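You operate a simulated robot arm through the tools that you are given. There is no shell and no other tool. Be economical: measure what you need, move in short steps, check, and stop when the job is done.

Carry out the task below with a simulated two-armed robot. There is one attempt and no reset: what you move stays moved.

TASK
Pick up the box labelled "lamps" from the counter top with one hand, pass it to the other hand and put it on the near bench top. Set down upright: box.

It is judged by the outcome, as a careful person would: the job done as asked, and still so three seconds after it is handed in. It fails if anything else is knocked over, pushed out of place, dropped, spilled or broken.

THE ROBOT
Two 6-joint arms with two-finger parallel grippers on one trunk, on a base that drives. Base frame: it is fixed to the floor where the robot stands at the start and does not move with it; the origin is under the middle of the robot, x ahead of it, y to its left, z up; the surface under the hand at the start is at about z = 0.85. Lengths are in m, angles in rad, forces in N, time in s.
The left shoulder is at the start at [0.08, 0.216, 1.61], the right one opposite. With the tool pointing down near the work surface each hand reaches from about 0.1 to 0.68 m from the robot's upright axis, wherever it stands, measured 20 degrees to its own side. Places, roughly: near bench top [-3.5, 0.9, 0.8]. Payload 3.43 kg a hand.
Tool frame (each hand has its own): the origin (TCP) lies between the finger pads and is the grasp point; the fingertips stand 0.03 m ahead of it; z points along the fingers, y is the line along which they close. Largest opening 0.094 m; finger width 0.028, thickness 0.01; the body of the gripper, 0.05 by 0.096 m, starts 0.055 m behind the TCP.
Orientation is told as [roll, pitch, yaw] about the base's x, y, z axes, in that order, counted from this pose: with the fingers straight down and closing along the base's y, the tool's x points along the base's -x, its y along +y and its z along -z.

THE INTERFACE
- The arms move only by the tool step_arm. It takes "left_rows", "right_rows" or both (then of equal length, played together; a hand with none holds still); each is text: rows parted by semicolons, each of 7 numbers parted by spaces: the opening, from 0 (shut) to 1 (fully open), then the shift along the tool's x, y, z in m, then the turn, a rotation vector about the tool's x, y, z in rad. In form: jaw x y z wx wy wz; .... A call has 1 to 8 rows; each row shifts and turns the commanded pose from where the row before left it, along the tool's axes as they then stand. A row lasts 0.2 s, in which the tool goes at most 0.05 m and 0.15 rad; a call with a longer step from one row to the next is refused whole, and so is a gripper value outside its range. A pose out of reach is approached as far as the arm can. The call stops where the force on the tool passes 40 N (or 10 N more than at its start, if that is more) or the arm is blocked; 0.2 s more then pass. The fingers move at their own pace (about 0.072 m/s each) and stop on an object; they squeeze with about 38 N. The grip force told is the motor's: it shows also when the fingers shut on nothing. Time passes only in rows, and 0.2 s behind the last, so rows that do not move let the fingers close. It gives the time, the measured TCP pose, the force on the tool (base axes), the opening and the grip force at its end, in the units of the frame above (readings bear some noise), with the torque about the TCP (base axes, N m) and any sound that the robot's microphone picked up.
- Cameras (640 x 400 px; columns grow to the right, rows downward): "scene" is now at [0.0981, -0.0055, 1.7555]; the picture's right is [-0.07, -1.00, 0.00], its down [-0.86, 0.06, -0.52] and it looks along [0.51, -0.03, -0.86] (base axes); focal length 290 px, centre (320, 200). "left" rides on the left gripper at [0.076, -0.014, -0.103] in its tool frame; the picture's right is [0.18, 0.98, 0.00], its down [-0.75, 0.14, -0.64] and it looks along [-0.63, 0.12, 0.77] (tool axes); focal length 243 px, centre (320, 200). "right" rides on the right gripper at [0.076, 0.014, -0.102] in its tool frame; the picture's right is [-0.18, 0.98, 0.00], its down [-0.75, -0.14, -0.64] and it looks along [-0.63, -0.12, 0.77] (tool axes); focal length 243 px, centre (320, 200). There is no depth. A picture from a camera that has moved, and an enlarged one, comes with that camera's place and axes in the base frame and with its lens.
- grab_frame(camera): a new picture of that camera. The clock stands still meanwhile.
- raise_lower(by): slides the trunk up (or, below 0, down) by that many m; the arms and the scene camera ride with it, the base frame stays. It gives what a move gives, with no picture.
- roll_base(legs): drives the robot by 1 to 6 legs, each [ahead, left, turn to the left] in m, m and rad, along the robot's own axes; the way and the turn of a leg run together, so that a leg with both is an arc; at most 1.5 m and 3.142 rad a leg. The arms and the cameras ride along, it lands a little off, and it stops where it bumps. It gives what a move gives.
- turn_head(pan, tilt): turns the head with the scene camera to pan (to the left, within 1.501 rad either way) and tilt (down, from -0.506 to 1.204), counted from straight ahead of the robot. It gives what a move gives.
- zoom(camera, box): a new picture of the part [left, top, right, bottom] of that camera's present view, enlarged. The clock stands still meanwhile.
- hand_in(): hands the job in; it is judged then, once.

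Work in short steps. Places have to be worked out from the pictures, the camera data and where the tool is seen: move nearer, look again, correct. Check each grasp and each placing, and mend what went wrong. You have 120 turns and 88 pictures in all, those below and enlarged ones among them. Open the grippers and draw the arms clear of the work before you hand the job in, unless the task says otherwise; then end with one line.

The tools are called after "Call:" as name(argument=value, ...) on one line, values as JSON. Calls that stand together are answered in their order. step_arm: Moves the arms, as the interface text tells. Its arguments: {"type":"object","properties":{"left_rows":{"type":"string"},"right_rows":{"type":"string"}},"required":[]} The other tools are called the same way: raise_lower (by) slides the trunk up or down; roll_base (legs) drives the base; turn_head (pan, tilt) turns the head that bears the scene camera; grab_frame (camera) takes a picture; zoom (camera, box) takes an enlarged picture of a part of a camera's view; hand_in () hands the job in.

At the start:

```text
time_s: 0.0
left_eef_pos: [0.634, 0.1793, 1.0448]
left_ee_rot: [-0.001, 0.001, 0.0]
left_wrist_force: [0.0, -0.4, -0.1]
left_wrist_torque: [0.01, -0.03, -0.01]
left_opening: 0.094
left_grasp_force: 0.1
right_eef_pos: [0.4218, -0.3028, 1.045]
right_ee_rot: [-0.001, -0.002, 0.003]
right_wrist_force: [0.4, 0.0, 0.6]
right_wrist_torque: [0.0, -0.04, 0.03]
right_opening: 0.0942
right_grasp_force: 0.1
trunk travel left (down, up): [-0.84, 0.0]
robot x, y, heading: [0.0008, -0.0008, 0.001]
head pan, tilt: [-0.068, 1.03]
```

scene: 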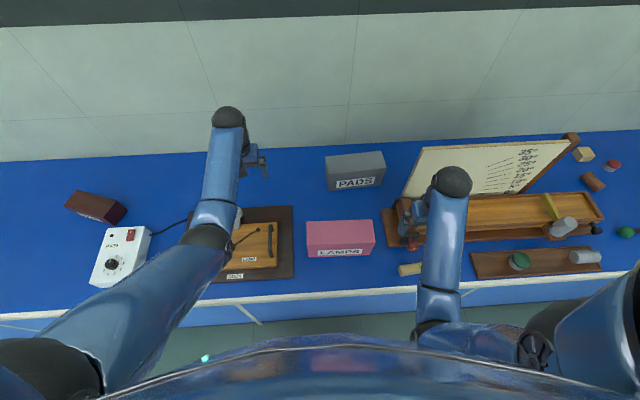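
right: 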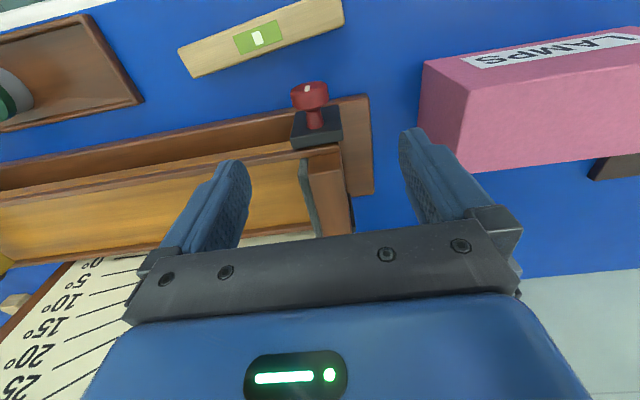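
left: 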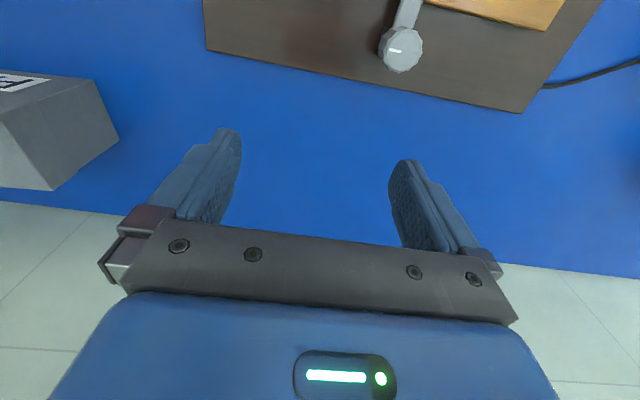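

I'll zoom on the lamps box to find its edges.

Call:
zoom(camera="scene", box=[220, 180, 460, 330])

Call:
grab_frame(camera="right")

```text
2.67 times, centred on (340, 255) of scene
camera zoom: at [0.0981, -0.0055, 1.7555], right [-0.07, -1.0, 0.0], down [-0.86, 0.06, -0.52], along [0.51, -0.03, -0.86], focal length 774 px, centre (267, 53)
```

zoom: 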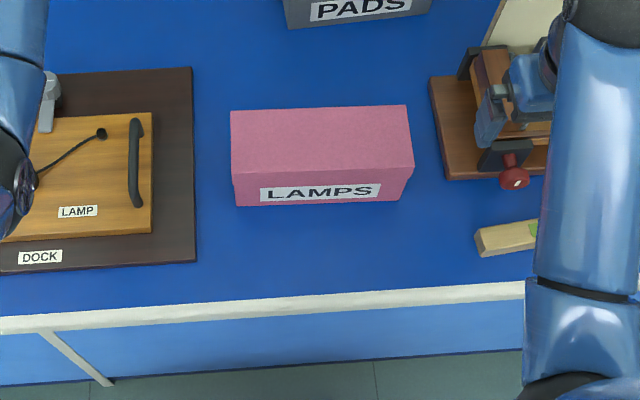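

```text
83 pictures are left
camera right: at [0.3481, -0.2898, 1.1474], right [0.18, 0.98, 0.0], down [0.75, -0.14, 0.64], along [0.63, -0.12, -0.77], focal length 243 px, centre (320, 200)
```

right: 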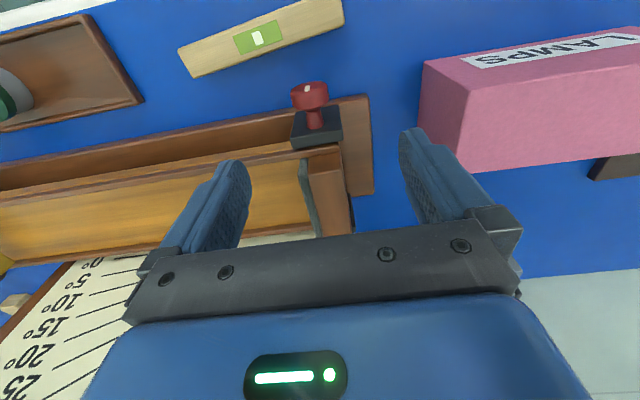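

The box measures about 0.20 (y) x 0.077 (x) x 0.107 tall, centre near (0.46, -0.09), with a yaw of about -0.035. I'll raise the right hand and turn it 90° so it closes along x, camera outward.

Call:
step_arm(right_rows="1 0 0 -0.05 0 0 0; 1 0 0 -0.05 0 0 -0.1394; 1 0 0 0 0 0 -0.1394; 1 0 0 0 0 0 -0.1394; 1 0 0 0 0 0 -0.1394; 1 0 0 0 0 0 -0.1394; 1 0 0 0 0 0 -0.1394; 1 0 0 0 0 0 -0.1394")

Call:
step_arm(right_rows="1 0 0 0 0 0 -0.1394; 1 0 0 0 0 0 -0.1394; 1 0 0 0 0 0 -0.1394; 1 0 0 0 0 0 -0.1394; 1 0 0 0 0 0 0")

Call:
grab_frame(camera="scene")

```text
time_s: 1.8
left_eef_pos: [0.6326, 0.1811, 1.0456]
left_ee_rot: [0.001, 0.001, -0.001]
left_wrist_force: [0.1, 0.9, 0.5]
left_wrist_torque: [0.01, 0.0, 0.0]
left_opening: 0.0939
left_grasp_force: 0.1
right_eef_pos: [0.4281, -0.3029, 1.0462]
right_ee_rot: [-0.005, -0.002, 0.979]
right_wrist_force: [0.1, 0.9, 0.1]
right_wrist_torque: [0.0, 0.01, 0.01]
right_opening: 0.094
right_grasp_force: 0.0
right hand out of reach, approached as far as the arm can: row 1, 2
trunk travel left (down, up): [-0.84, 0.0]
robot x, y, heading: [0.001, 0.0014, 0.004]
head pan, tilt: [-0.068, 1.03]
```

```text
time_s: 3.0
left_eef_pos: [0.6347, 0.1795, 1.0458]
left_ee_rot: [0.001, 0.0, 0.001]
left_wrist_force: [-0.8, -0.6, 0.4]
left_wrist_torque: [0.0, -0.01, -0.03]
left_opening: 0.0938
left_grasp_force: 0.1
right_eef_pos: [0.4282, -0.3028, 1.046]
right_ee_rot: [-0.005, 0.003, 1.536]
right_wrist_force: [0.3, 0.4, -0.2]
right_wrist_torque: [-0.02, -0.02, 0.04]
right_opening: 0.0938
right_grasp_force: 0.1
trunk travel left (down, up): [-0.84, 0.0]
robot x, y, heading: [-0.001, -0.0012, -0.003]
head pan, tilt: [-0.068, 1.03]
```

```text
82 pictures are left
camera scene: at [0.0983, -0.0055, 1.7555], right [-0.07, -1.0, 0.0], down [-0.86, 0.06, -0.52], along [0.51, -0.03, -0.86], focal length 290 px, centre (320, 200)
```

scene: 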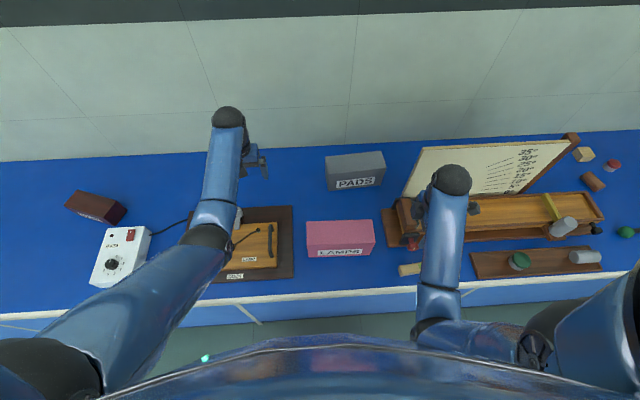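

The arm can't go higher tool-down, but the fingertips at z≈1.016 clear the box top at 0.957. I'll move over the box's right part and tilt the hand outward by 0.3.

Call:
step_arm(right_rows="1 -0.0422 -0.0062 0 0 0 0; 1 -0.0422 -0.0062 0 0 0 0; 1 -0.0422 -0.0062 0 0 0 0; 1 -0.0422 -0.0062 0 0 0 0; 1 0 0 0 0 -0.15 0; 1 0 0 0 0 -0.15 0; 1 0 0 0 0 0 0")

Call:
grab_frame(camera="right")

Call:
zoom(camera="scene", box=[220, 150, 460, 300])

```text
time_s: 4.6
left_eef_pos: [0.6351, 0.1803, 1.0452]
left_ee_rot: [0.0, 0.0, 0.001]
left_wrist_force: [-0.7, -0.1, 0.2]
left_wrist_torque: [0.02, 0.02, 0.01]
left_opening: 0.0938
left_grasp_force: 0.1
right_eef_pos: [0.4606, -0.1349, 1.0447]
right_ee_rot: [-0.002, -0.301, 1.535]
right_wrist_force: [-0.7, 0.1, -0.2]
right_wrist_torque: [-0.02, 0.05, 0.03]
right_opening: 0.0939
right_grasp_force: 0.1
right hand out of reach, approached as far as the arm can: row 1
trunk travel left (down, up): [-0.84, 0.0]
robot x, y, heading: [-0.0031, -0.0003, -0.001]
head pan, tilt: [-0.068, 1.03]
```

```text
81 pictures are left
camera right: at [0.4434, -0.2387, 1.1201], right [-0.98, 0.21, 0.05], down [0.16, 0.52, 0.84], along [0.15, 0.82, -0.55], focal length 243 px, centre (320, 200)
```

right: 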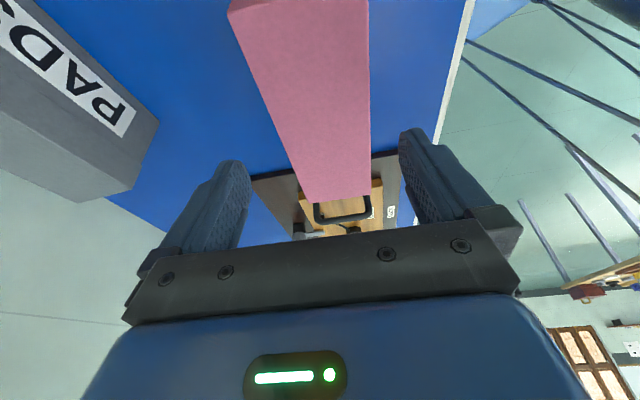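

```text
2.67 times, centred on (340, 225) of scene
camera zoom: at [0.0984, -0.0049, 1.7555], right [-0.07, -1.0, 0.0], down [-0.86, 0.06, -0.52], along [0.51, -0.04, -0.86], focal length 774 px, centre (267, 133)
```

zoom: 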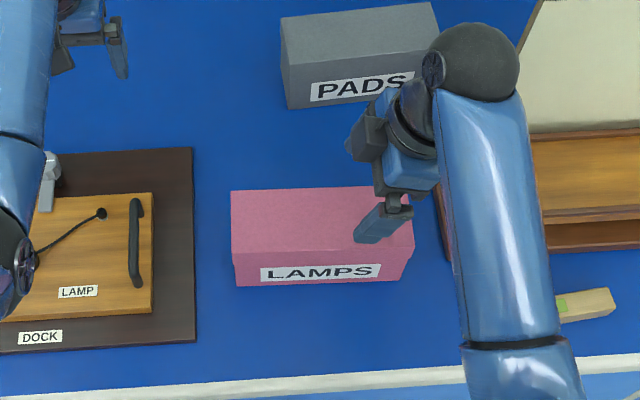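

The wrist view agrees: the box's centreline at y=-0.135 lies at x≈0.460, midway between the fingers. I'll descend straight down to z≈0.92 and check the clearance.

Call:
step_arm(right_rows="1 0.0092 0 0.0299 0 0 0; 1 0.0092 0 0.0299 0 0 0; 1 0.0092 0 0.0299 0 0 0; 1 0.0092 0 0.0299 0 0 0; 1 0 0 0 0 0 0")

Call:
grab_frame(camera="right")

```text
time_s: 5.8
left_eef_pos: [0.6344, 0.18, 1.0448]
left_ee_rot: [-0.001, 0.0, 0.0]
left_wrist_force: [0.5, -0.5, -0.4]
left_wrist_torque: [0.02, 0.0, -0.04]
left_opening: 0.094
left_grasp_force: 0.0
right_eef_pos: [0.4581, -0.1336, 0.9181]
right_ee_rot: [-0.006, -0.298, 1.534]
right_wrist_force: [-0.3, 0.3, 0.9]
right_wrist_torque: [0.02, 0.01, 0.01]
right_opening: 0.094
right_grasp_force: 0.0
trunk travel left (down, up): [-0.84, 0.0]
robot x, y, heading: [-0.0016, -0.0017, 0.002]
head pan, tilt: [-0.068, 1.03]
```

```text
79 pictures are left
camera right: at [0.442, -0.2373, 0.9939], right [-0.98, 0.21, 0.05], down [0.16, 0.53, 0.84], along [0.15, 0.82, -0.55], focal length 243 px, centre (320, 200)
```

right: 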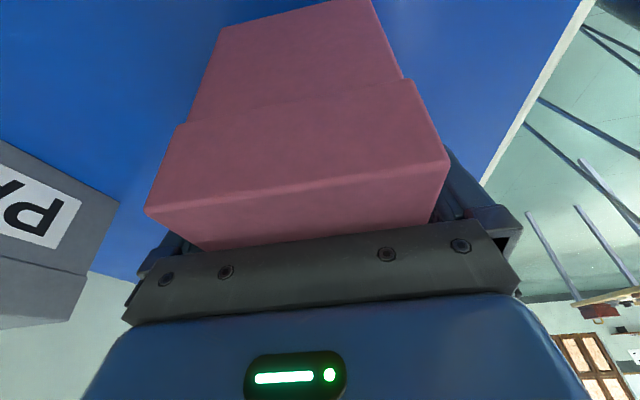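

There is a step on the box, perhaps a lid skirt from about z=0.926 up. I'll zoom to see whether it's a separate lid and where the fingers sit.

Call:
zoom(camera="right", box=[120, 0, 480, 260])

Call:
zoom(camera="scene", box=[290, 200, 400, 270])

```text
1.54 times, centred on (300, 130) of right
camera zoom: at [0.442, -0.2373, 0.9939], right [-0.98, 0.21, 0.05], down [0.16, 0.53, 0.84], along [0.15, 0.82, -0.55], focal length 373 px, centre (351, 308)
```

zoom: 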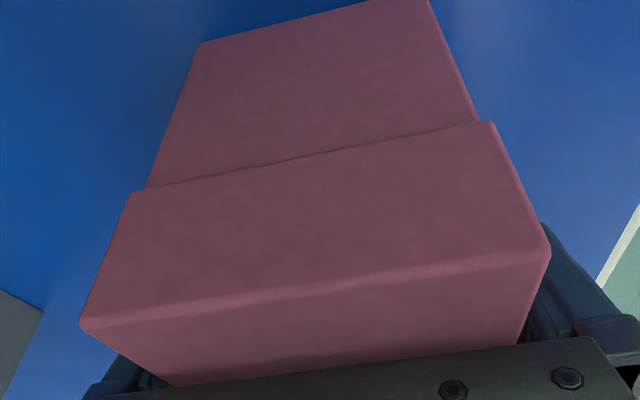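

```text
5.71 times, centred on (345, 235) of scene
camera zoom: at [0.0981, -0.0057, 1.7555], right [-0.07, -1.0, 0.0], down [-0.86, 0.06, -0.52], along [0.51, -0.03, -0.86], focal length 1660 px, centre (177, 0)
```

zoom: 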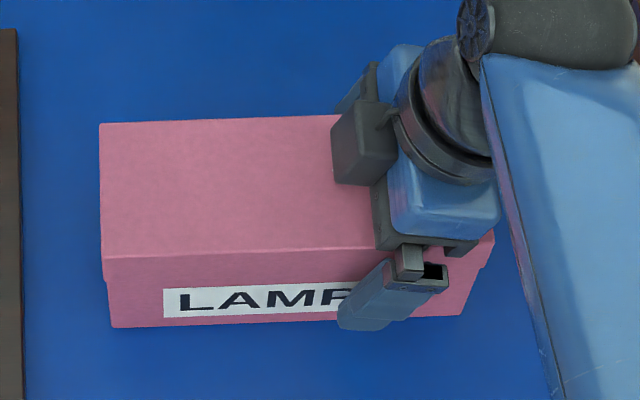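

The box has a lid with a slight overhang, and the label is on the body below it. I'll grip and test-lift about 1 cm to see whether body and lid rise as one, which I can undo if they don't.

Call:
step_arm(right_rows="0 0 0 0 0 0 0; 0 0 0 0 0 0 0; 0 0 0 0 0 0 0")

Call:
step_arm(right_rows="0 -0.0030 0 -0.0095 0 0 0; 0 0 0 0 0 0 0")

Call:
grab_frame(camera="right")

Call:
zoom(camera="scene", box=[290, 200, 400, 270])

```text
time_s: 6.6
left_eef_pos: [0.6346, 0.1794, 1.0463]
left_ee_rot: [-0.002, 0.001, 0.0]
left_wrist_force: [-0.9, 0.1, 0.1]
left_wrist_torque: [0.02, 0.0, -0.01]
left_opening: 0.0939
left_grasp_force: 0.1
right_eef_pos: [0.4593, -0.1331, 0.9182]
right_ee_rot: [-0.002, -0.298, 1.535]
right_wrist_force: [-0.5, -1.1, 0.0]
right_wrist_torque: [-0.04, 0.14, 0.09]
right_opening: 0.0789
right_grasp_force: 37.7
trunk travel left (down, up): [-0.84, 0.0]
robot x, y, heading: [-0.0001, -0.001, 0.005]
head pan, tilt: [-0.068, 1.03]
```

```text
time_s: 7.2
left_eef_pos: [0.6347, 0.18, 1.0463]
left_ee_rot: [0.0, 0.001, 0.0]
left_wrist_force: [0.2, -0.2, -0.5]
left_wrist_torque: [-0.01, -0.01, 0.0]
left_opening: 0.094
left_grasp_force: 0.2
right_eef_pos: [0.4582, -0.1344, 0.9276]
right_ee_rot: [-0.004, -0.298, 1.535]
right_wrist_force: [0.7, -0.6, -3.3]
right_wrist_torque: [-0.14, 0.0, 0.0]
right_opening: 0.0793
right_grasp_force: 37.5
trunk travel left (down, up): [-0.84, 0.0]
robot x, y, heading: [0.002, -0.0009, -0.004]
head pan, tilt: [-0.068, 1.03]
```

```text
76 pictures are left
camera right: at [0.4425, -0.2384, 1.004], right [-0.98, 0.21, 0.05], down [0.16, 0.53, 0.84], along [0.15, 0.82, -0.55], focal length 243 px, centre (320, 200)
```

right: 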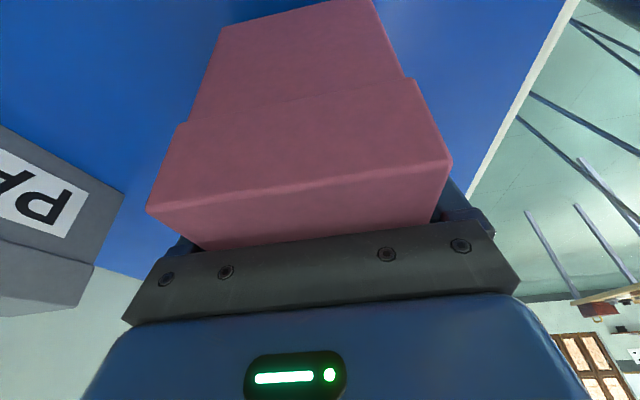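

```text
5.71 times, centred on (345, 235) of scene
camera zoom: at [0.0985, -0.0055, 1.7554], right [-0.07, -1.0, 0.0], down [-0.86, 0.06, -0.52], along [0.51, -0.03, -0.86], focal length 1660 px, centre (177, 0)
```

zoom: 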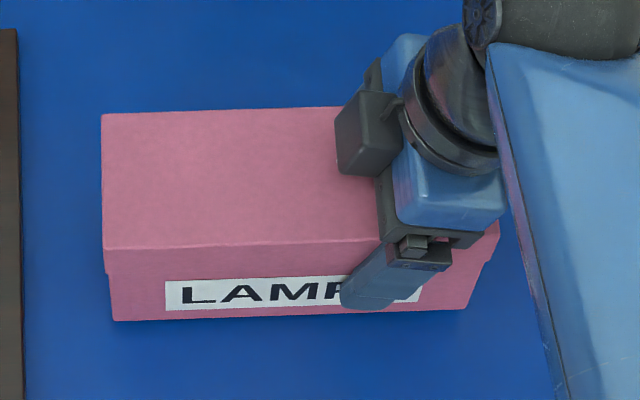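

Body and lid rose together (3.3 N, about 0.34 kg). I'll lift another 9 cm and shift 6 cm left for the handover.

Call:
step_arm(right_rows="0 -0.0089 0 -0.0287 0 0 0; 0 -0.0089 0 -0.0287 0 0 0; 0 -0.0089 0 -0.0287 0 0 0; 0 -0.0287 0 0.0089 0 0 0; 0 -0.0287 0 0.0089 0 0 0; 0 0 0 0 0 0 0")

Call:
step_arm(left_rows="1 0.04 -0.01 0 0 0 0.1394; 1 0 0 0 0 0 0.1394; 1 0 0 0 0 0 0.1394; 1 0 0 0 0 0 0.1394; 1 0 0 0 0 0 0.1394; 1 0 0 0 0 0 0.1394; 1 0 0 0 0 0 0.1394")

Call:
grab_frame(camera="scene")

```text
time_s: 8.6
left_eef_pos: [0.6344, 0.1787, 1.0455]
left_ee_rot: [-0.001, -0.001, 0.001]
left_wrist_force: [0.7, 0.6, -0.5]
left_wrist_torque: [-0.02, -0.02, -0.01]
left_opening: 0.0944
left_grasp_force: 0.1
right_eef_pos: [0.4604, -0.0753, 1.0185]
right_ee_rot: [-0.005, -0.299, 1.533]
right_wrist_force: [0.2, -1.4, -3.0]
right_wrist_torque: [-0.13, -0.01, -0.02]
right_opening: 0.079
right_grasp_force: 38.2
trunk travel left (down, up): [-0.84, 0.0]
robot x, y, heading: [-0.0014, -0.0007, -0.001]
head pan, tilt: [-0.068, 1.03]
```

```text
time_s: 10.2
left_eef_pos: [0.5957, 0.1693, 1.0447]
left_ee_rot: [0.0, -0.001, -0.979]
left_wrist_force: [-0.8, 0.4, -1.0]
left_wrist_torque: [0.03, -0.01, 0.0]
left_opening: 0.0938
left_grasp_force: 0.2
right_eef_pos: [0.46, -0.0758, 1.017]
right_ee_rot: [-0.002, -0.299, 1.535]
right_wrist_force: [-0.7, -0.8, -3.1]
right_wrist_torque: [-0.11, 0.02, -0.01]
right_opening: 0.0791
right_grasp_force: 38.2
trunk travel left (down, up): [-0.84, 0.0]
robot x, y, heading: [-0.0009, -0.0029, 0.001]
head pan, tilt: [-0.068, 1.03]
```

```text
74 pictures are left
camera scene: at [0.0992, -0.0056, 1.7554], right [-0.07, -1.0, 0.0], down [-0.86, 0.06, -0.51], along [0.51, -0.03, -0.86], focal length 290 px, centre (320, 200)
```

scene: 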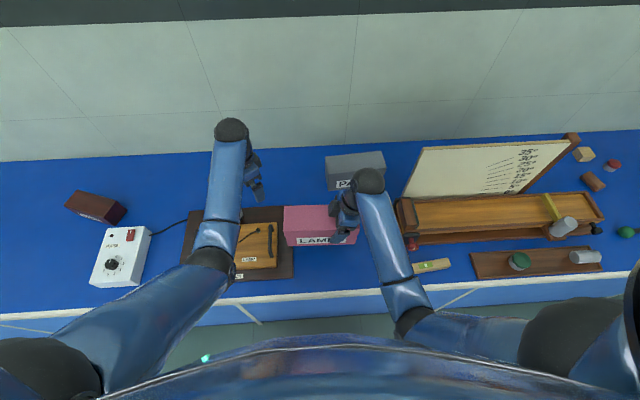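

To let the left hand come from above within its reach, I'll lower the box to about 4 cm above the counter and back off from the dock. The left hand finishes its yaw and tilts outward.

Call:
step_arm(right_rows="0 0.016 0 0.0177 0 0 0; 0 0.016 0 0.0177 0 0 0; 0 0.016 0 0.0177 0 0 0; 0 0 0 0 0 0 0; 0 0 0 0 0 0 0; 0 0 0 0 0 0 0; 0 0 0 0 0 0 0; 0 0 0 0 0 0 0", left_rows="1 0 0 0 0 0 0.1254; 1 0 0 0 0 0 0.1254; 1 0 0 0 0 0 0.1254; 1 0 0 0 0 0 0.1254; 1 0 0 0 0 0 0.1254; 1 0 0 0 0 -0.15 0; 1 0 0 0 0 -0.15 0; 1 0 0 0 0 0 0")

Call:
grab_frame(camera="scene")

Call:
grab_frame(camera="left")

```text
time_s: 12.0
left_eef_pos: [0.5947, 0.1691, 1.046]
left_ee_rot: [-0.001, -0.301, -1.602]
left_wrist_force: [-0.4, 0.7, 1.0]
left_wrist_torque: [-0.01, 0.01, -0.02]
left_opening: 0.0939
left_grasp_force: 0.0
right_eef_pos: [0.4621, -0.1061, 0.9511]
right_ee_rot: [-0.001, -0.301, 1.533]
right_wrist_force: [-0.8, -0.1, -3.0]
right_wrist_torque: [-0.12, 0.04, 0.0]
right_opening: 0.0792
right_grasp_force: 37.7
trunk travel left (down, up): [-0.84, 0.0]
robot x, y, heading: [-0.0007, -0.0016, -0.003]
head pan, tilt: [-0.068, 1.03]
```

```text
73 pictures are left
camera scene: at [0.0986, -0.0059, 1.7554], right [-0.07, -1.0, 0.0], down [-0.86, 0.06, -0.52], along [0.51, -0.03, -0.86], focal length 290 px, centre (320, 200)
```

scene: 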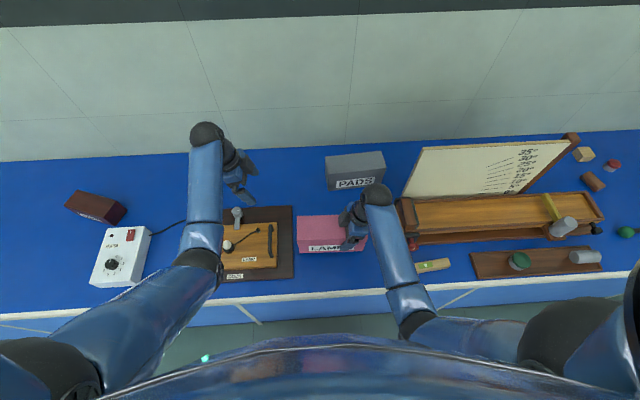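

```text
72 pictures are left
camera left: at [0.5828, 0.2718, 1.1213], right [0.99, 0.14, -0.05], down [0.12, -0.53, 0.84], along [0.09, -0.83, -0.55], focal length 243 px, centre (320, 200)
```

left: 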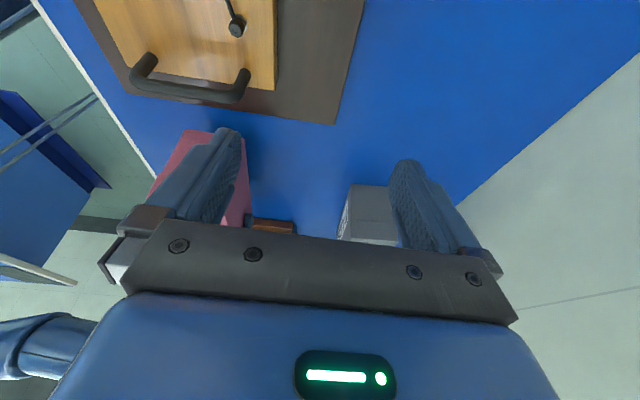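

The left hand is oriented. I'll bring it toward the box's left part at this height, the first 60% of the way, then look.

Call:
step_arm(left_rows="1 -0.0369 -0.0249 0.0114 0 0 0; 1 -0.0369 -0.0249 0.0114 0 0 0; 1 -0.0369 -0.0249 0.0114 0 0 0; 1 0 0 0 0 0 0")

Call:
grab_frame(camera="scene")

Call:
grab_frame(camera="left")

```text
time_s: 13.0
left_eef_pos: [0.5148, 0.0543, 1.0448]
left_ee_rot: [0.0, -0.3, -1.601]
left_wrist_force: [-0.4, 0.1, -0.7]
left_wrist_torque: [0.0, 0.02, 0.01]
left_opening: 0.0942
left_grasp_force: 0.2
right_eef_pos: [0.4613, -0.1064, 0.9505]
right_ee_rot: [-0.003, -0.298, 1.535]
right_wrist_force: [-0.3, -0.4, -2.2]
right_wrist_torque: [-0.16, 0.0, 0.01]
right_opening: 0.079
right_grasp_force: 38.0
trunk travel left (down, up): [-0.84, 0.0]
robot x, y, heading: [0.0037, 0.0017, 0.001]
head pan, tilt: [-0.068, 1.03]
```

```text
71 pictures are left
camera scene: at [0.0992, -0.005, 1.7554], right [-0.07, -1.0, 0.0], down [-0.86, 0.06, -0.51], along [0.51, -0.03, -0.86], focal length 290 px, centre (320, 200)
```

scene: 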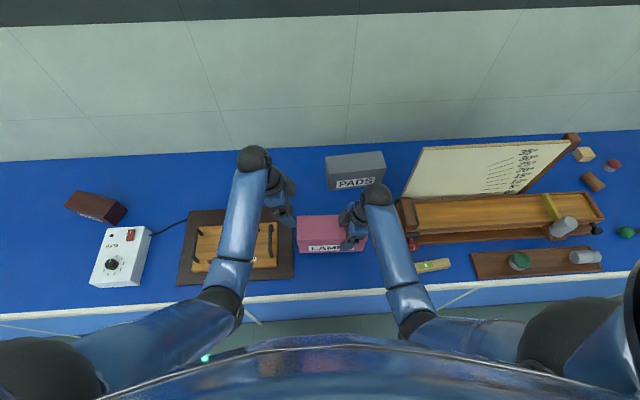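

```text
70 pictures are left
camera left: at [0.5027, 0.1575, 1.1207], right [0.99, 0.14, -0.06], down [0.12, -0.53, 0.84], along [0.09, -0.83, -0.55], focal length 243 px, centre (320, 200)
```

left: 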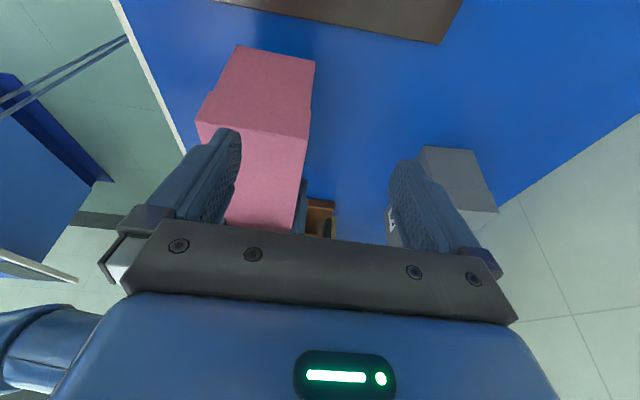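

The box's left end top edge is at y≈0.037, x centre ≈0.466, so the left grasp spot is (0.464, -0.02). I'll finish the approach above it.

Call:
step_arm(left_rows="1 -0.0363 -0.0241 0.0112 0 0 0; 1 -0.0363 -0.0241 0.0112 0 0 0; 1 0 0 0 0 0 0")

Call:
zoom(camera="scene", box=[200, 120, 440, 270])

Call:
grab_frame(camera="left")

```text
time_s: 13.8
left_eef_pos: [0.4668, -0.0183, 1.0444]
left_ee_rot: [-0.001, -0.301, -1.604]
left_wrist_force: [0.5, -0.2, 1.0]
left_wrist_torque: [-0.04, -0.01, -0.01]
left_opening: 0.0937
left_grasp_force: 0.1
right_eef_pos: [0.4622, -0.1053, 0.9508]
right_ee_rot: [-0.003, -0.299, 1.534]
right_wrist_force: [0.1, 0.2, -2.7]
right_wrist_torque: [-0.11, 0.02, 0.01]
right_opening: 0.079
right_grasp_force: 38.0
trunk travel left (down, up): [-0.84, 0.0]
robot x, y, heading: [-0.0013, 0.0014, 0.003]
head pan, tilt: [-0.068, 1.03]
```

```text
2.67 times, centred on (320, 195) of scene
camera zoom: at [0.0993, -0.0047, 1.7554], right [-0.07, -1.0, 0.0], down [-0.86, 0.06, -0.51], along [0.51, -0.04, -0.86], focal length 774 px, centre (320, 213)
```

zoom: 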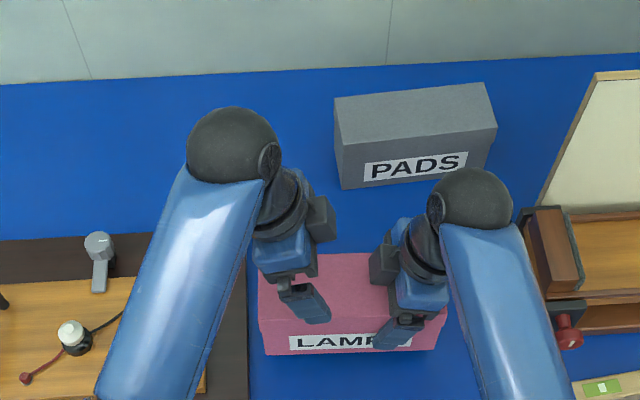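

```text
68 pictures are left
camera left: at [0.4556, 0.0837, 1.1205], right [0.99, 0.14, -0.05], down [0.12, -0.53, 0.84], along [0.09, -0.83, -0.55], focal length 243 px, centre (320, 200)
```

left: 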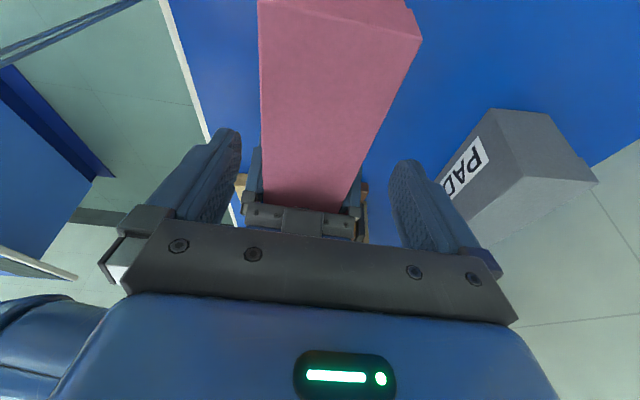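

Both hands are clear, with a gap of about 3.5 cm between the inner blocks. The left hand descends to straddle the box.

Call:
step_arm(left_rows="1 0.0069 -0.0006 0.0222 0 0 0; 1 0.0069 -0.0006 0.0222 0 0 0; 1 0.0069 -0.0006 0.0222 0 0 0")

Call:
grab_frame(camera="left")

Call:
zoom(camera="scene", box=[200, 120, 440, 270])

```text
time_s: 14.6
left_eef_pos: [0.4628, -0.0166, 0.975]
left_ee_rot: [0.0, -0.3, -1.602]
left_wrist_force: [0.7, 1.1, -0.2]
left_wrist_torque: [0.0, 0.0, 0.03]
left_opening: 0.0941
left_grasp_force: 0.1
right_eef_pos: [0.462, -0.1062, 0.9521]
right_ee_rot: [-0.002, -0.299, 1.534]
right_wrist_force: [0.8, 0.5, -2.8]
right_wrist_torque: [-0.1, 0.05, -0.01]
right_opening: 0.0794
right_grasp_force: 37.6
trunk travel left (down, up): [-0.84, 0.0]
robot x, y, heading: [0.0002, -0.0028, 0.004]
head pan, tilt: [-0.068, 1.03]
```

```text
67 pictures are left
camera left: at [0.452, 0.0866, 1.0511], right [0.99, 0.14, -0.06], down [0.13, -0.53, 0.84], along [0.09, -0.83, -0.55], focal length 243 px, centre (320, 200)
```

left: 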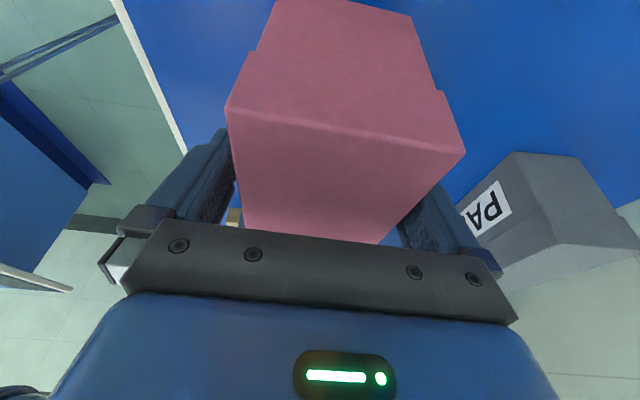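

```text
2.67 times, centred on (320, 195) of scene
camera zoom: at [0.0991, -0.0049, 1.7554], right [-0.07, -1.0, 0.0], down [-0.86, 0.06, -0.51], along [0.51, -0.03, -0.86], focal length 774 px, centre (320, 213)
```

zoom: 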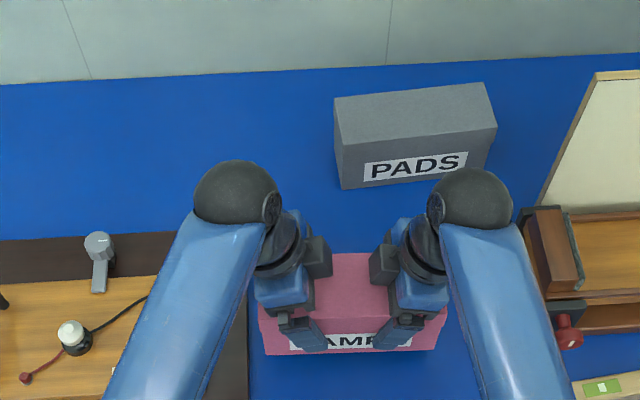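

The fingers straddle the box. I'll go down the last 2.4 cm and close the left hand.

Call:
step_arm(left_rows="1 0.0069 0 0.0225 0 0 0; 0 0 0 0 0 0 0; 0 0 0 0 0 0 0; 0 0 0 0 0 0 0")

Call:
zoom(camera="scene", box=[200, 120, 440, 270])

```text
time_s: 15.6
left_eef_pos: [0.4643, -0.018, 0.9538]
left_ee_rot: [0.002, -0.298, -1.601]
left_wrist_force: [13.6, 2.7, -5.1]
left_wrist_torque: [0.15, -0.01, -0.13]
left_opening: 0.0789
left_grasp_force: 37.7
right_eef_pos: [0.4617, -0.105, 0.9515]
right_ee_rot: [0.0, -0.3, 1.537]
right_wrist_force: [-12.2, -2.4, 6.0]
right_wrist_torque: [0.47, -0.03, 1.21]
right_opening: 0.0791
right_grasp_force: 38.4
trunk travel left (down, up): [-0.84, 0.0]
robot x, y, heading: [0.0011, -0.0006, 0.003]
head pan, tilt: [-0.068, 1.03]
```

```text
2.67 times, centred on (320, 195) of scene
camera zoom: at [0.0985, -0.0057, 1.7555], right [-0.07, -1.0, 0.0], down [-0.86, 0.06, -0.52], along [0.51, -0.03, -0.86], focal length 774 px, centre (320, 213)
```

zoom: 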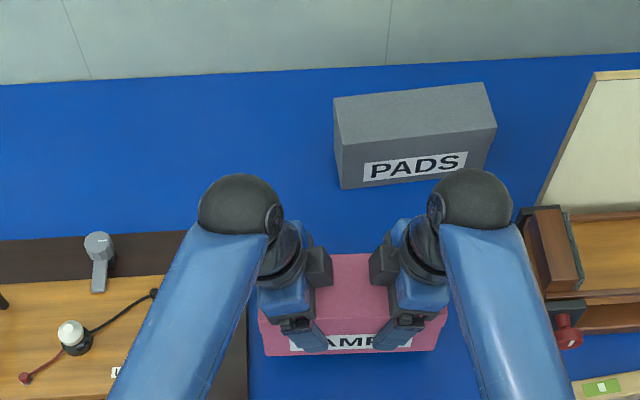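

Both hands hold the box, with a small preload between them. I'll open the right hand.

Call:
step_arm(right_rows="1 0 0 0 0 0 0; 1 0 0 0 0 0 0; 1 0 0 0 0 0 0")

Call:
zoom(camera="scene", box=[200, 120, 440, 270])

Call:
grab_frame(camera="right")

```text
time_s: 16.4
left_eef_pos: [0.4635, -0.0175, 0.9538]
left_ee_rot: [0.0, -0.301, -1.601]
left_wrist_force: [0.0, -0.1, 0.2]
left_wrist_torque: [0.11, 0.0, 0.01]
left_opening: 0.0794
left_grasp_force: 38.2
right_eef_pos: [0.4623, -0.1077, 0.9514]
right_ee_rot: [-0.004, -0.299, 1.533]
right_wrist_force: [-0.5, -0.3, 0.7]
right_wrist_torque: [0.04, -0.01, 0.02]
right_opening: 0.094
right_grasp_force: 0.1
trunk travel left (down, up): [-0.84, 0.0]
robot x, y, heading: [-0.0005, 0.0009, 0.003]
head pan, tilt: [-0.068, 1.03]
```

```text
2.67 times, centred on (320, 195) of scene
camera zoom: at [0.0987, -0.0056, 1.7554], right [-0.07, -1.0, 0.0], down [-0.86, 0.06, -0.52], along [0.51, -0.03, -0.86], focal length 774 px, centre (320, 213)
```

zoom: 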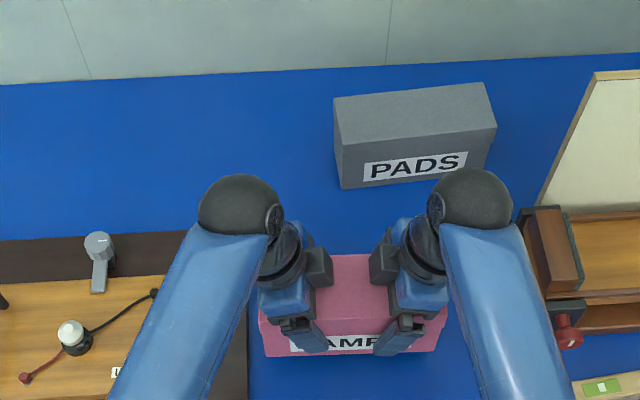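

```text
63 pictures are left
camera right: at [0.4455, -0.2104, 1.0271], right [-0.98, 0.21, 0.05], down [0.16, 0.53, 0.84], along [0.15, 0.82, -0.55], focal length 243 px, centre (320, 200)
```

right: 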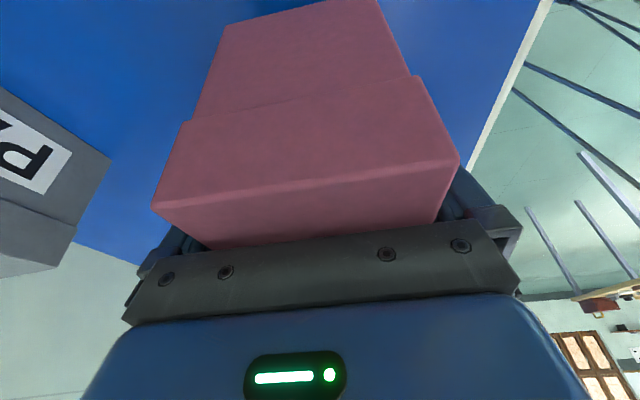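

The right hand has released and the left torque shows it now carries the offset load. I'll withdraw the right hand straight up and recheck.

Call:
step_arm(right_rows="1 -0.0068 0 -0.0222 0 0 0; 1 -0.0068 0 -0.0222 0 0 0; 1 -0.0068 0 -0.0222 0 0 0; 1 -0.0068 0 -0.0222 0 0 0")

Call:
zoom(camera="scene", box=[200, 120, 440, 270])

```text
time_s: 17.4
left_eef_pos: [0.4631, -0.0179, 0.9531]
left_ee_rot: [-0.001, -0.3, -1.602]
left_wrist_force: [0.3, -0.6, -0.9]
left_wrist_torque: [0.18, 0.03, 0.03]
left_opening: 0.0791
left_grasp_force: 37.6
right_eef_pos: [0.4602, -0.1067, 1.0477]
right_ee_rot: [-0.002, -0.297, 1.533]
right_wrist_force: [0.5, -0.6, -0.2]
right_wrist_torque: [-0.04, -0.02, 0.01]
right_opening: 0.0941
right_grasp_force: 0.1
trunk travel left (down, up): [-0.84, 0.0]
robot x, y, heading: [-0.0016, -0.0025, -0.003]
head pan, tilt: [-0.068, 1.03]
```

```text
2.67 times, centred on (320, 195) of scene
camera zoom: at [0.0987, -0.0055, 1.7554], right [-0.07, -1.0, 0.0], down [-0.86, 0.06, -0.52], along [0.51, -0.03, -0.86], focal length 774 px, centre (320, 213)
```

zoom: 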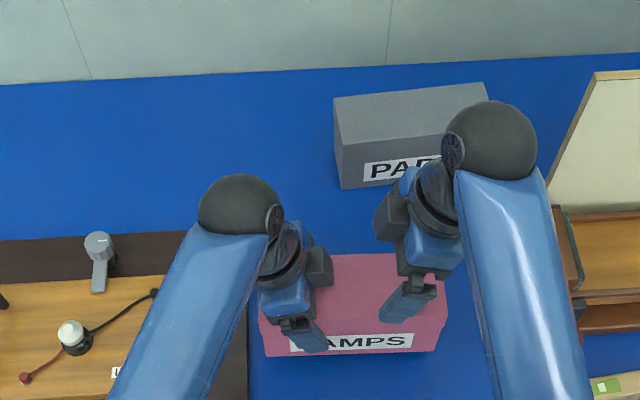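

The box stays level in the left hand. I'll move the right hand aside and lift the box with the left.

Call:
step_arm(right_rows="1 0.0344 0 -0.0106 0 0 0; 1 0.0344 0 -0.0106 0 0 0; 1 0.0344 0 -0.0106 0 0 0; 1 0 0 0 0 0 0", left_rows="0 -0.0074 0 -0.0239 0 0 0; 0 -0.0074 0 -0.0239 0 0 0; 0 -0.0074 0 -0.0239 0 0 0; 0 0 0 0 0 0 0")

Call:
turn_head(pan=1.5, tilt=0.5)

Call:
grab_frame(camera="scene")

```text
time_s: 18.4
left_eef_pos: [0.4656, -0.0176, 1.0242]
left_ee_rot: [-0.001, -0.299, -1.603]
left_wrist_force: [0.1, -0.3, -2.3]
left_wrist_torque: [0.13, 0.01, -0.03]
left_opening: 0.0791
left_grasp_force: 37.5
right_eef_pos: [0.457, -0.2119, 1.0454]
right_ee_rot: [-0.003, -0.298, 1.536]
right_wrist_force: [-1.1, 0.2, -0.4]
right_wrist_torque: [0.0, 0.0, 0.03]
right_opening: 0.0941
right_grasp_force: 0.0
trunk travel left (down, up): [-0.84, 0.0]
robot x, y, heading: [0.0006, 0.0001, 0.003]
head pan, tilt: [-0.068, 1.03]
```

```text
time_s: 20.0
left_eef_pos: [0.4655, -0.0187, 1.0239]
left_ee_rot: [0.0, -0.302, -1.603]
left_wrist_force: [-0.2, 0.1, -3.1]
left_wrist_torque: [0.12, 0.02, -0.01]
left_opening: 0.0793
left_grasp_force: 38.0
right_eef_pos: [0.4574, -0.2109, 1.046]
right_ee_rot: [-0.002, -0.299, 1.534]
right_wrist_force: [0.6, -0.4, 0.2]
right_wrist_torque: [0.0, -0.02, -0.03]
right_opening: 0.0941
right_grasp_force: 0.1
trunk travel left (down, up): [-0.84, 0.0]
robot x, y, heading: [-0.0008, 0.0041, -0.002]
head pan, tilt: [1.499, 0.499]
```

```text
61 pictures are left
camera scene: at [0.0375, 0.0897, 1.7986], right [1.0, -0.07, 0.0], down [-0.03, -0.48, -0.88], along [0.06, 0.88, -0.48], focal length 290 px, centre (320, 200)
```

scene: 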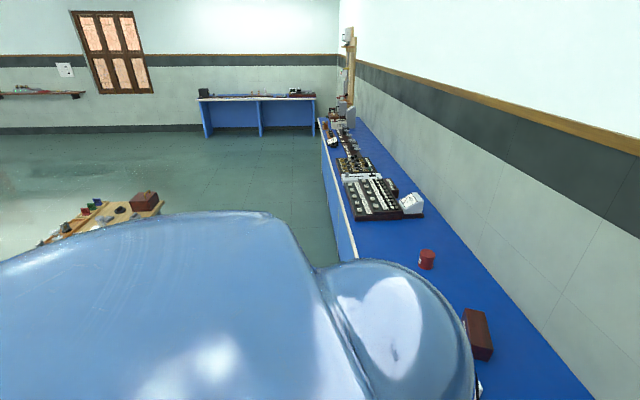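

The left force is about -3 N, so the box is held. I'll back away from the counter 0.5 m, then turn to survey the room.

Call:
roll_base(legs=[[-0.5, 0, 0]])

Call:
grab_frame(camera="scene")

Call:
turn_head(pan=-1.5, tilt=0.5)

Call:
grab_frame(camera="scene")

```text
time_s: 23.0
left_eef_pos: [-0.027, -0.0206, 1.0223]
left_ee_rot: [-0.003, -0.299, -1.611]
left_wrist_force: [0.4, -0.5, -3.7]
left_wrist_torque: [0.13, 0.01, 0.03]
left_opening: 0.0794
left_grasp_force: 38.2
right_eef_pos: [-0.0375, -0.2131, 1.0444]
right_ee_rot: [0.002, -0.299, 1.523]
right_wrist_force: [-0.4, -0.8, 0.1]
right_wrist_torque: [-0.02, 0.02, 0.0]
right_opening: 0.094
right_grasp_force: 0.0
trunk travel left (down, up): [-0.84, 0.0]
robot x, y, heading: [-0.4963, 0.0029, -0.01]
head pan, tilt: [1.499, 0.499]
```

```text
60 pictures are left
camera scene: at [-0.453, 0.0917, 1.7985], right [1.0, -0.08, 0.0], down [-0.04, -0.48, -0.88], along [0.07, 0.88, -0.48], focal length 290 px, centre (320, 200)
```

scene: 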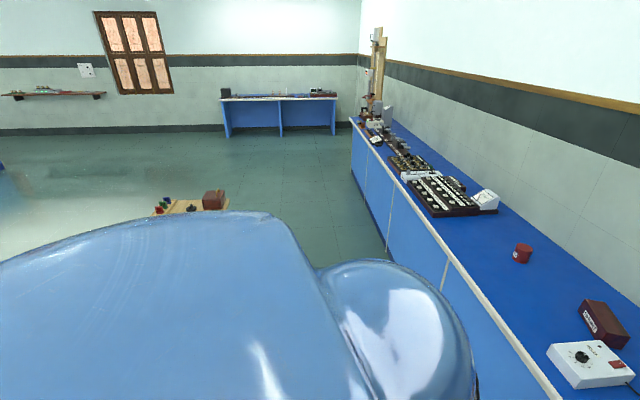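

```text
time_s: 25.6
left_eef_pos: [-0.0281, -0.0201, 1.0239]
left_ee_rot: [0.0, -0.301, -1.612]
left_wrist_force: [-0.5, 0.0, -2.6]
left_wrist_torque: [0.15, 0.01, -0.02]
left_opening: 0.0793
left_grasp_force: 38.3
right_eef_pos: [-0.04, -0.2127, 1.0454]
right_ee_rot: [-0.001, -0.297, 1.526]
right_wrist_force: [0.4, -0.8, -0.5]
right_wrist_torque: [-0.01, 0.0, 0.03]
right_opening: 0.0939
right_grasp_force: 0.1
trunk travel left (down, up): [-0.84, 0.0]
robot x, y, heading: [-0.4968, -0.0007, -0.01]
head pan, tilt: [-1.499, 0.499]
```

```text
59 pictures are left
camera scene: at [-0.4579, -0.0897, 1.7986], right [-1.0, -0.06, 0.0], down [-0.03, 0.48, -0.88], along [0.05, -0.88, -0.48], focal length 290 px, centre (320, 200)
```

scene: 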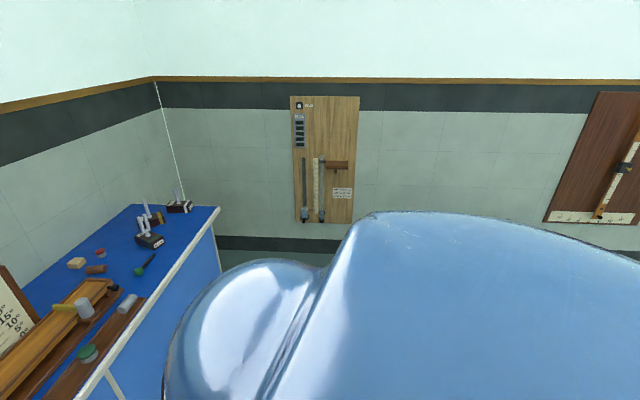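

The wall is on the right and a small table is back-left near (-1.1, 2). I'll rotate left 1.57 in place and look around again.

Call:
roll_base(legs=[[0, 0, 1.57]])

Call:
turn_head(pan=0.6, tilt=0.35)

Call:
grab_frame(camera="scene")

Call:
turn_head(pan=1.5, tilt=0.35)

Call:
grab_frame(camera="scene")

```text
time_s: 29.8
left_eef_pos: [-0.463, 0.4674, 1.0238]
left_ee_rot: [0.0, -0.3, -0.057]
left_wrist_force: [0.1, -0.3, -2.1]
left_wrist_torque: [-0.02, 0.15, 0.03]
left_opening: 0.079
left_grasp_force: 38.3
right_eef_pos: [-0.2713, 0.4542, 1.0465]
right_ee_rot: [0.0, -0.3, 3.079]
right_wrist_force: [0.1, 0.3, -0.4]
right_wrist_torque: [0.01, 0.02, 0.01]
right_opening: 0.0938
right_grasp_force: 0.1
trunk travel left (down, up): [-0.84, 0.0]
robot x, y, heading: [-0.494, 0.0029, 1.544]
head pan, tilt: [-1.499, 0.499]
```

```text
time_s: 31.8
left_eef_pos: [-0.464, 0.467, 1.0232]
left_ee_rot: [0.0, -0.302, -0.058]
left_wrist_force: [0.3, -0.3, -3.2]
left_wrist_torque: [0.02, 0.16, 0.01]
left_opening: 0.0789
left_grasp_force: 38.2
right_eef_pos: [-0.2709, 0.4539, 1.0457]
right_ee_rot: [-0.002, -0.301, 3.078]
right_wrist_force: [-0.7, 0.4, 0.6]
right_wrist_torque: [0.01, -0.01, 0.01]
right_opening: 0.0941
right_grasp_force: 0.1
trunk travel left (down, up): [-0.84, 0.0]
robot x, y, heading: [-0.4995, 0.0057, 1.543]
head pan, tilt: [0.6, 0.351]
```

```text
58 pictures are left
camera scene: at [-0.544, 0.1105, 1.8122], right [0.84, 0.54, 0.0], down [0.19, -0.29, -0.94], along [-0.51, 0.79, -0.34], focal length 290 px, centre (320, 200)
```

scene: 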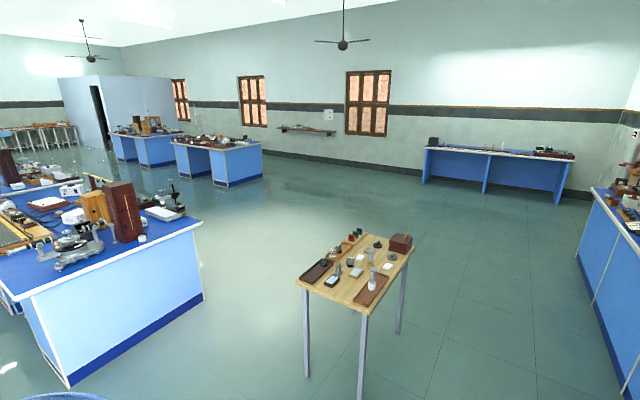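

```text
time_s: 33.0
left_eef_pos: [-0.4639, 0.4684, 1.0241]
left_ee_rot: [-0.001, -0.301, -0.059]
left_wrist_force: [-0.2, 0.8, -2.6]
left_wrist_torque: [0.02, 0.09, 0.03]
left_opening: 0.079
left_grasp_force: 38.6
right_eef_pos: [-0.2717, 0.4537, 1.0456]
right_ee_rot: [-0.003, -0.299, 3.08]
right_wrist_force: [0.1, -0.4, -0.1]
right_wrist_torque: [0.02, -0.03, 0.01]
right_opening: 0.0941
right_grasp_force: 0.1
trunk travel left (down, up): [-0.84, 0.0]
robot x, y, heading: [-0.4944, 0.0025, 1.541]
head pan, tilt: [1.499, 0.351]
```

```text
57 pictures are left
camera scene: at [-0.5862, 0.0414, 1.8123], right [0.1, 1.0, 0.0], down [0.34, -0.03, -0.94], along [-0.93, 0.09, -0.34], focal length 290 px, centre (320, 200)
```

scene: 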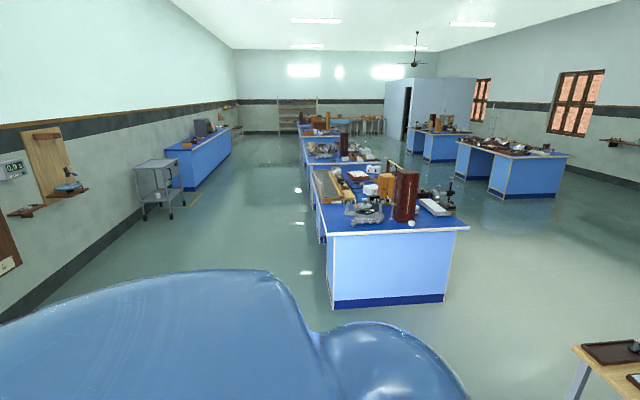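

The near bench spans y≈0.29..1.44 and begins at x≈-2.6. I'll zoom to find free space on top.

Call:
zoom(camera="scene", box=[290, 140, 490, 265])

```text
3.20 times, centred on (390, 202) of scene
camera zoom: at [-0.5862, 0.0414, 1.8123], right [0.1, 1.0, 0.0], down [0.34, -0.03, -0.94], along [-0.93, 0.09, -0.34], focal length 929 px, centre (96, 192)
```

zoom: 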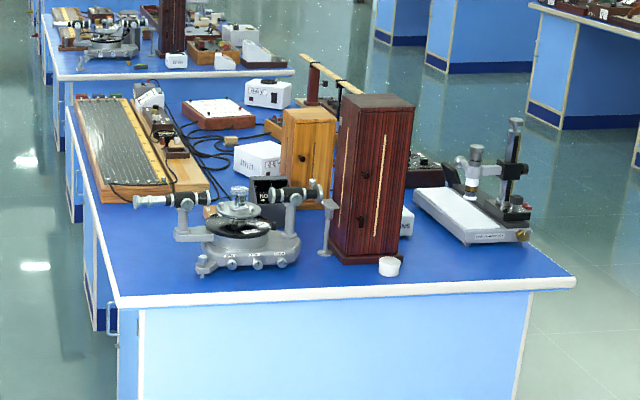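

There's free space on the near end, between the tall cabinet and the white-based instrument, around (-2.72, 1.23). I'll turn to heading π, drive to x≈-1.2, y≈0, then look.

Call:
roll_base(legs=[[0, 0, 1.6], [0.7, 0, 0]])

Call:
turn_head(pan=-0.5, tilt=0.5)

Call:
grab_frame(camera="scene")

```text
time_s: 40.7
left_eef_pos: [-1.6582, -0.0111, 1.0238]
left_ee_rot: [0.001, -0.301, 1.564]
left_wrist_force: [0.5, 0.4, -2.6]
left_wrist_torque: [-0.15, 0.02, 0.02]
left_opening: 0.079
left_grasp_force: 38.1
right_eef_pos: [-1.6532, 0.1814, 1.0465]
right_ee_rot: [-0.003, -0.299, -1.581]
right_wrist_force: [-0.1, -0.5, 0.1]
right_wrist_torque: [0.01, -0.01, -0.01]
right_opening: 0.094
right_grasp_force: 0.1
trunk travel left (down, up): [-0.84, 0.0]
robot x, y, heading: [-1.1941, -0.015, -3.116]
head pan, tilt: [1.499, 0.351]
```

```text
time_s: 42.7
left_eef_pos: [-1.6593, -0.0116, 1.0242]
left_ee_rot: [0.0, -0.3, 1.565]
left_wrist_force: [0.1, 0.7, -2.1]
left_wrist_torque: [-0.13, -0.03, -0.01]
left_opening: 0.0793
left_grasp_force: 38.0
right_eef_pos: [-1.6561, 0.1813, 1.0454]
right_ee_rot: [0.0, -0.298, -1.582]
right_wrist_force: [-0.3, 0.2, 1.5]
right_wrist_torque: [-0.01, -0.03, -0.02]
right_opening: 0.0939
right_grasp_force: 0.1
trunk travel left (down, up): [-0.84, 0.0]
robot x, y, heading: [-1.1969, -0.0147, -3.114]
head pan, tilt: [-0.499, 0.499]
```

```text
55 pictures are left
camera scene: at [-1.3044, 0.022, 1.7986], right [0.45, 0.89, 0.0], down [0.43, -0.22, -0.88], along [-0.78, 0.4, -0.48], focal length 290 px, centre (320, 200)
```

scene: 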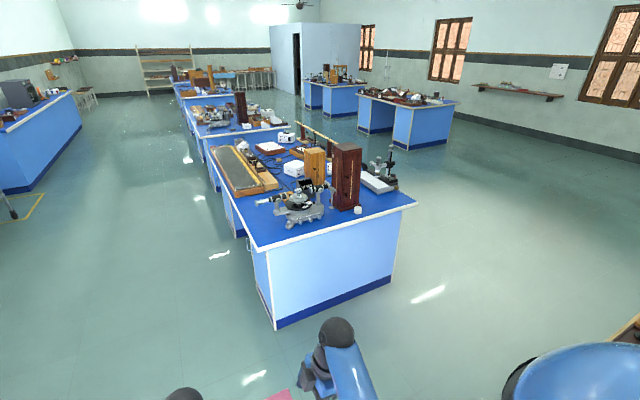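

The bench corners are confirmed at (-2.56, 0.29) and (-2.58, 1.44). I'll drive ahead to x≈-1.9, straighten, then slide right (+y) in stages.

Call:
roll_base(legs=[[0.68, 0, -0.027], [0, -0.6, 0]])

Call:
grab_frame(camera="scene")

```text
time_s: 49.4
left_eef_pos: [-2.3604, 0.5661, 1.0239]
left_ee_rot: [-0.001, -0.301, 1.554]
left_wrist_force: [-0.1, 0.1, -2.3]
left_wrist_torque: [-0.14, -0.01, -0.01]
left_opening: 0.0792
left_grasp_force: 38.0
right_eef_pos: [-2.3541, 0.7591, 1.0449]
right_ee_rot: [-0.003, -0.298, -1.593]
right_wrist_force: [-0.4, 0.6, -0.3]
right_wrist_torque: [0.0, 0.02, 0.02]
right_opening: 0.094
right_grasp_force: 0.1
trunk travel left (down, up): [-0.84, 0.0]
robot x, y, heading: [-1.8935, 0.5579, -3.13]
head pan, tilt: [-0.499, 0.499]
```

```text
54 pictures are left
camera scene: at [-2.0055, 0.5945, 1.7986], right [0.47, 0.88, 0.0], down [0.42, -0.22, -0.88], along [-0.78, 0.41, -0.48], focal length 290 px, centre (320, 200)
```

scene: 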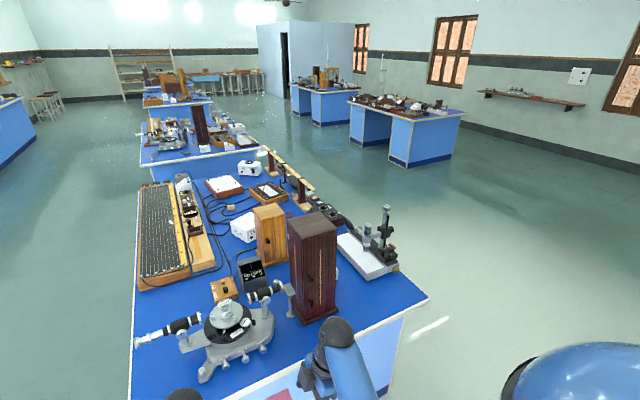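

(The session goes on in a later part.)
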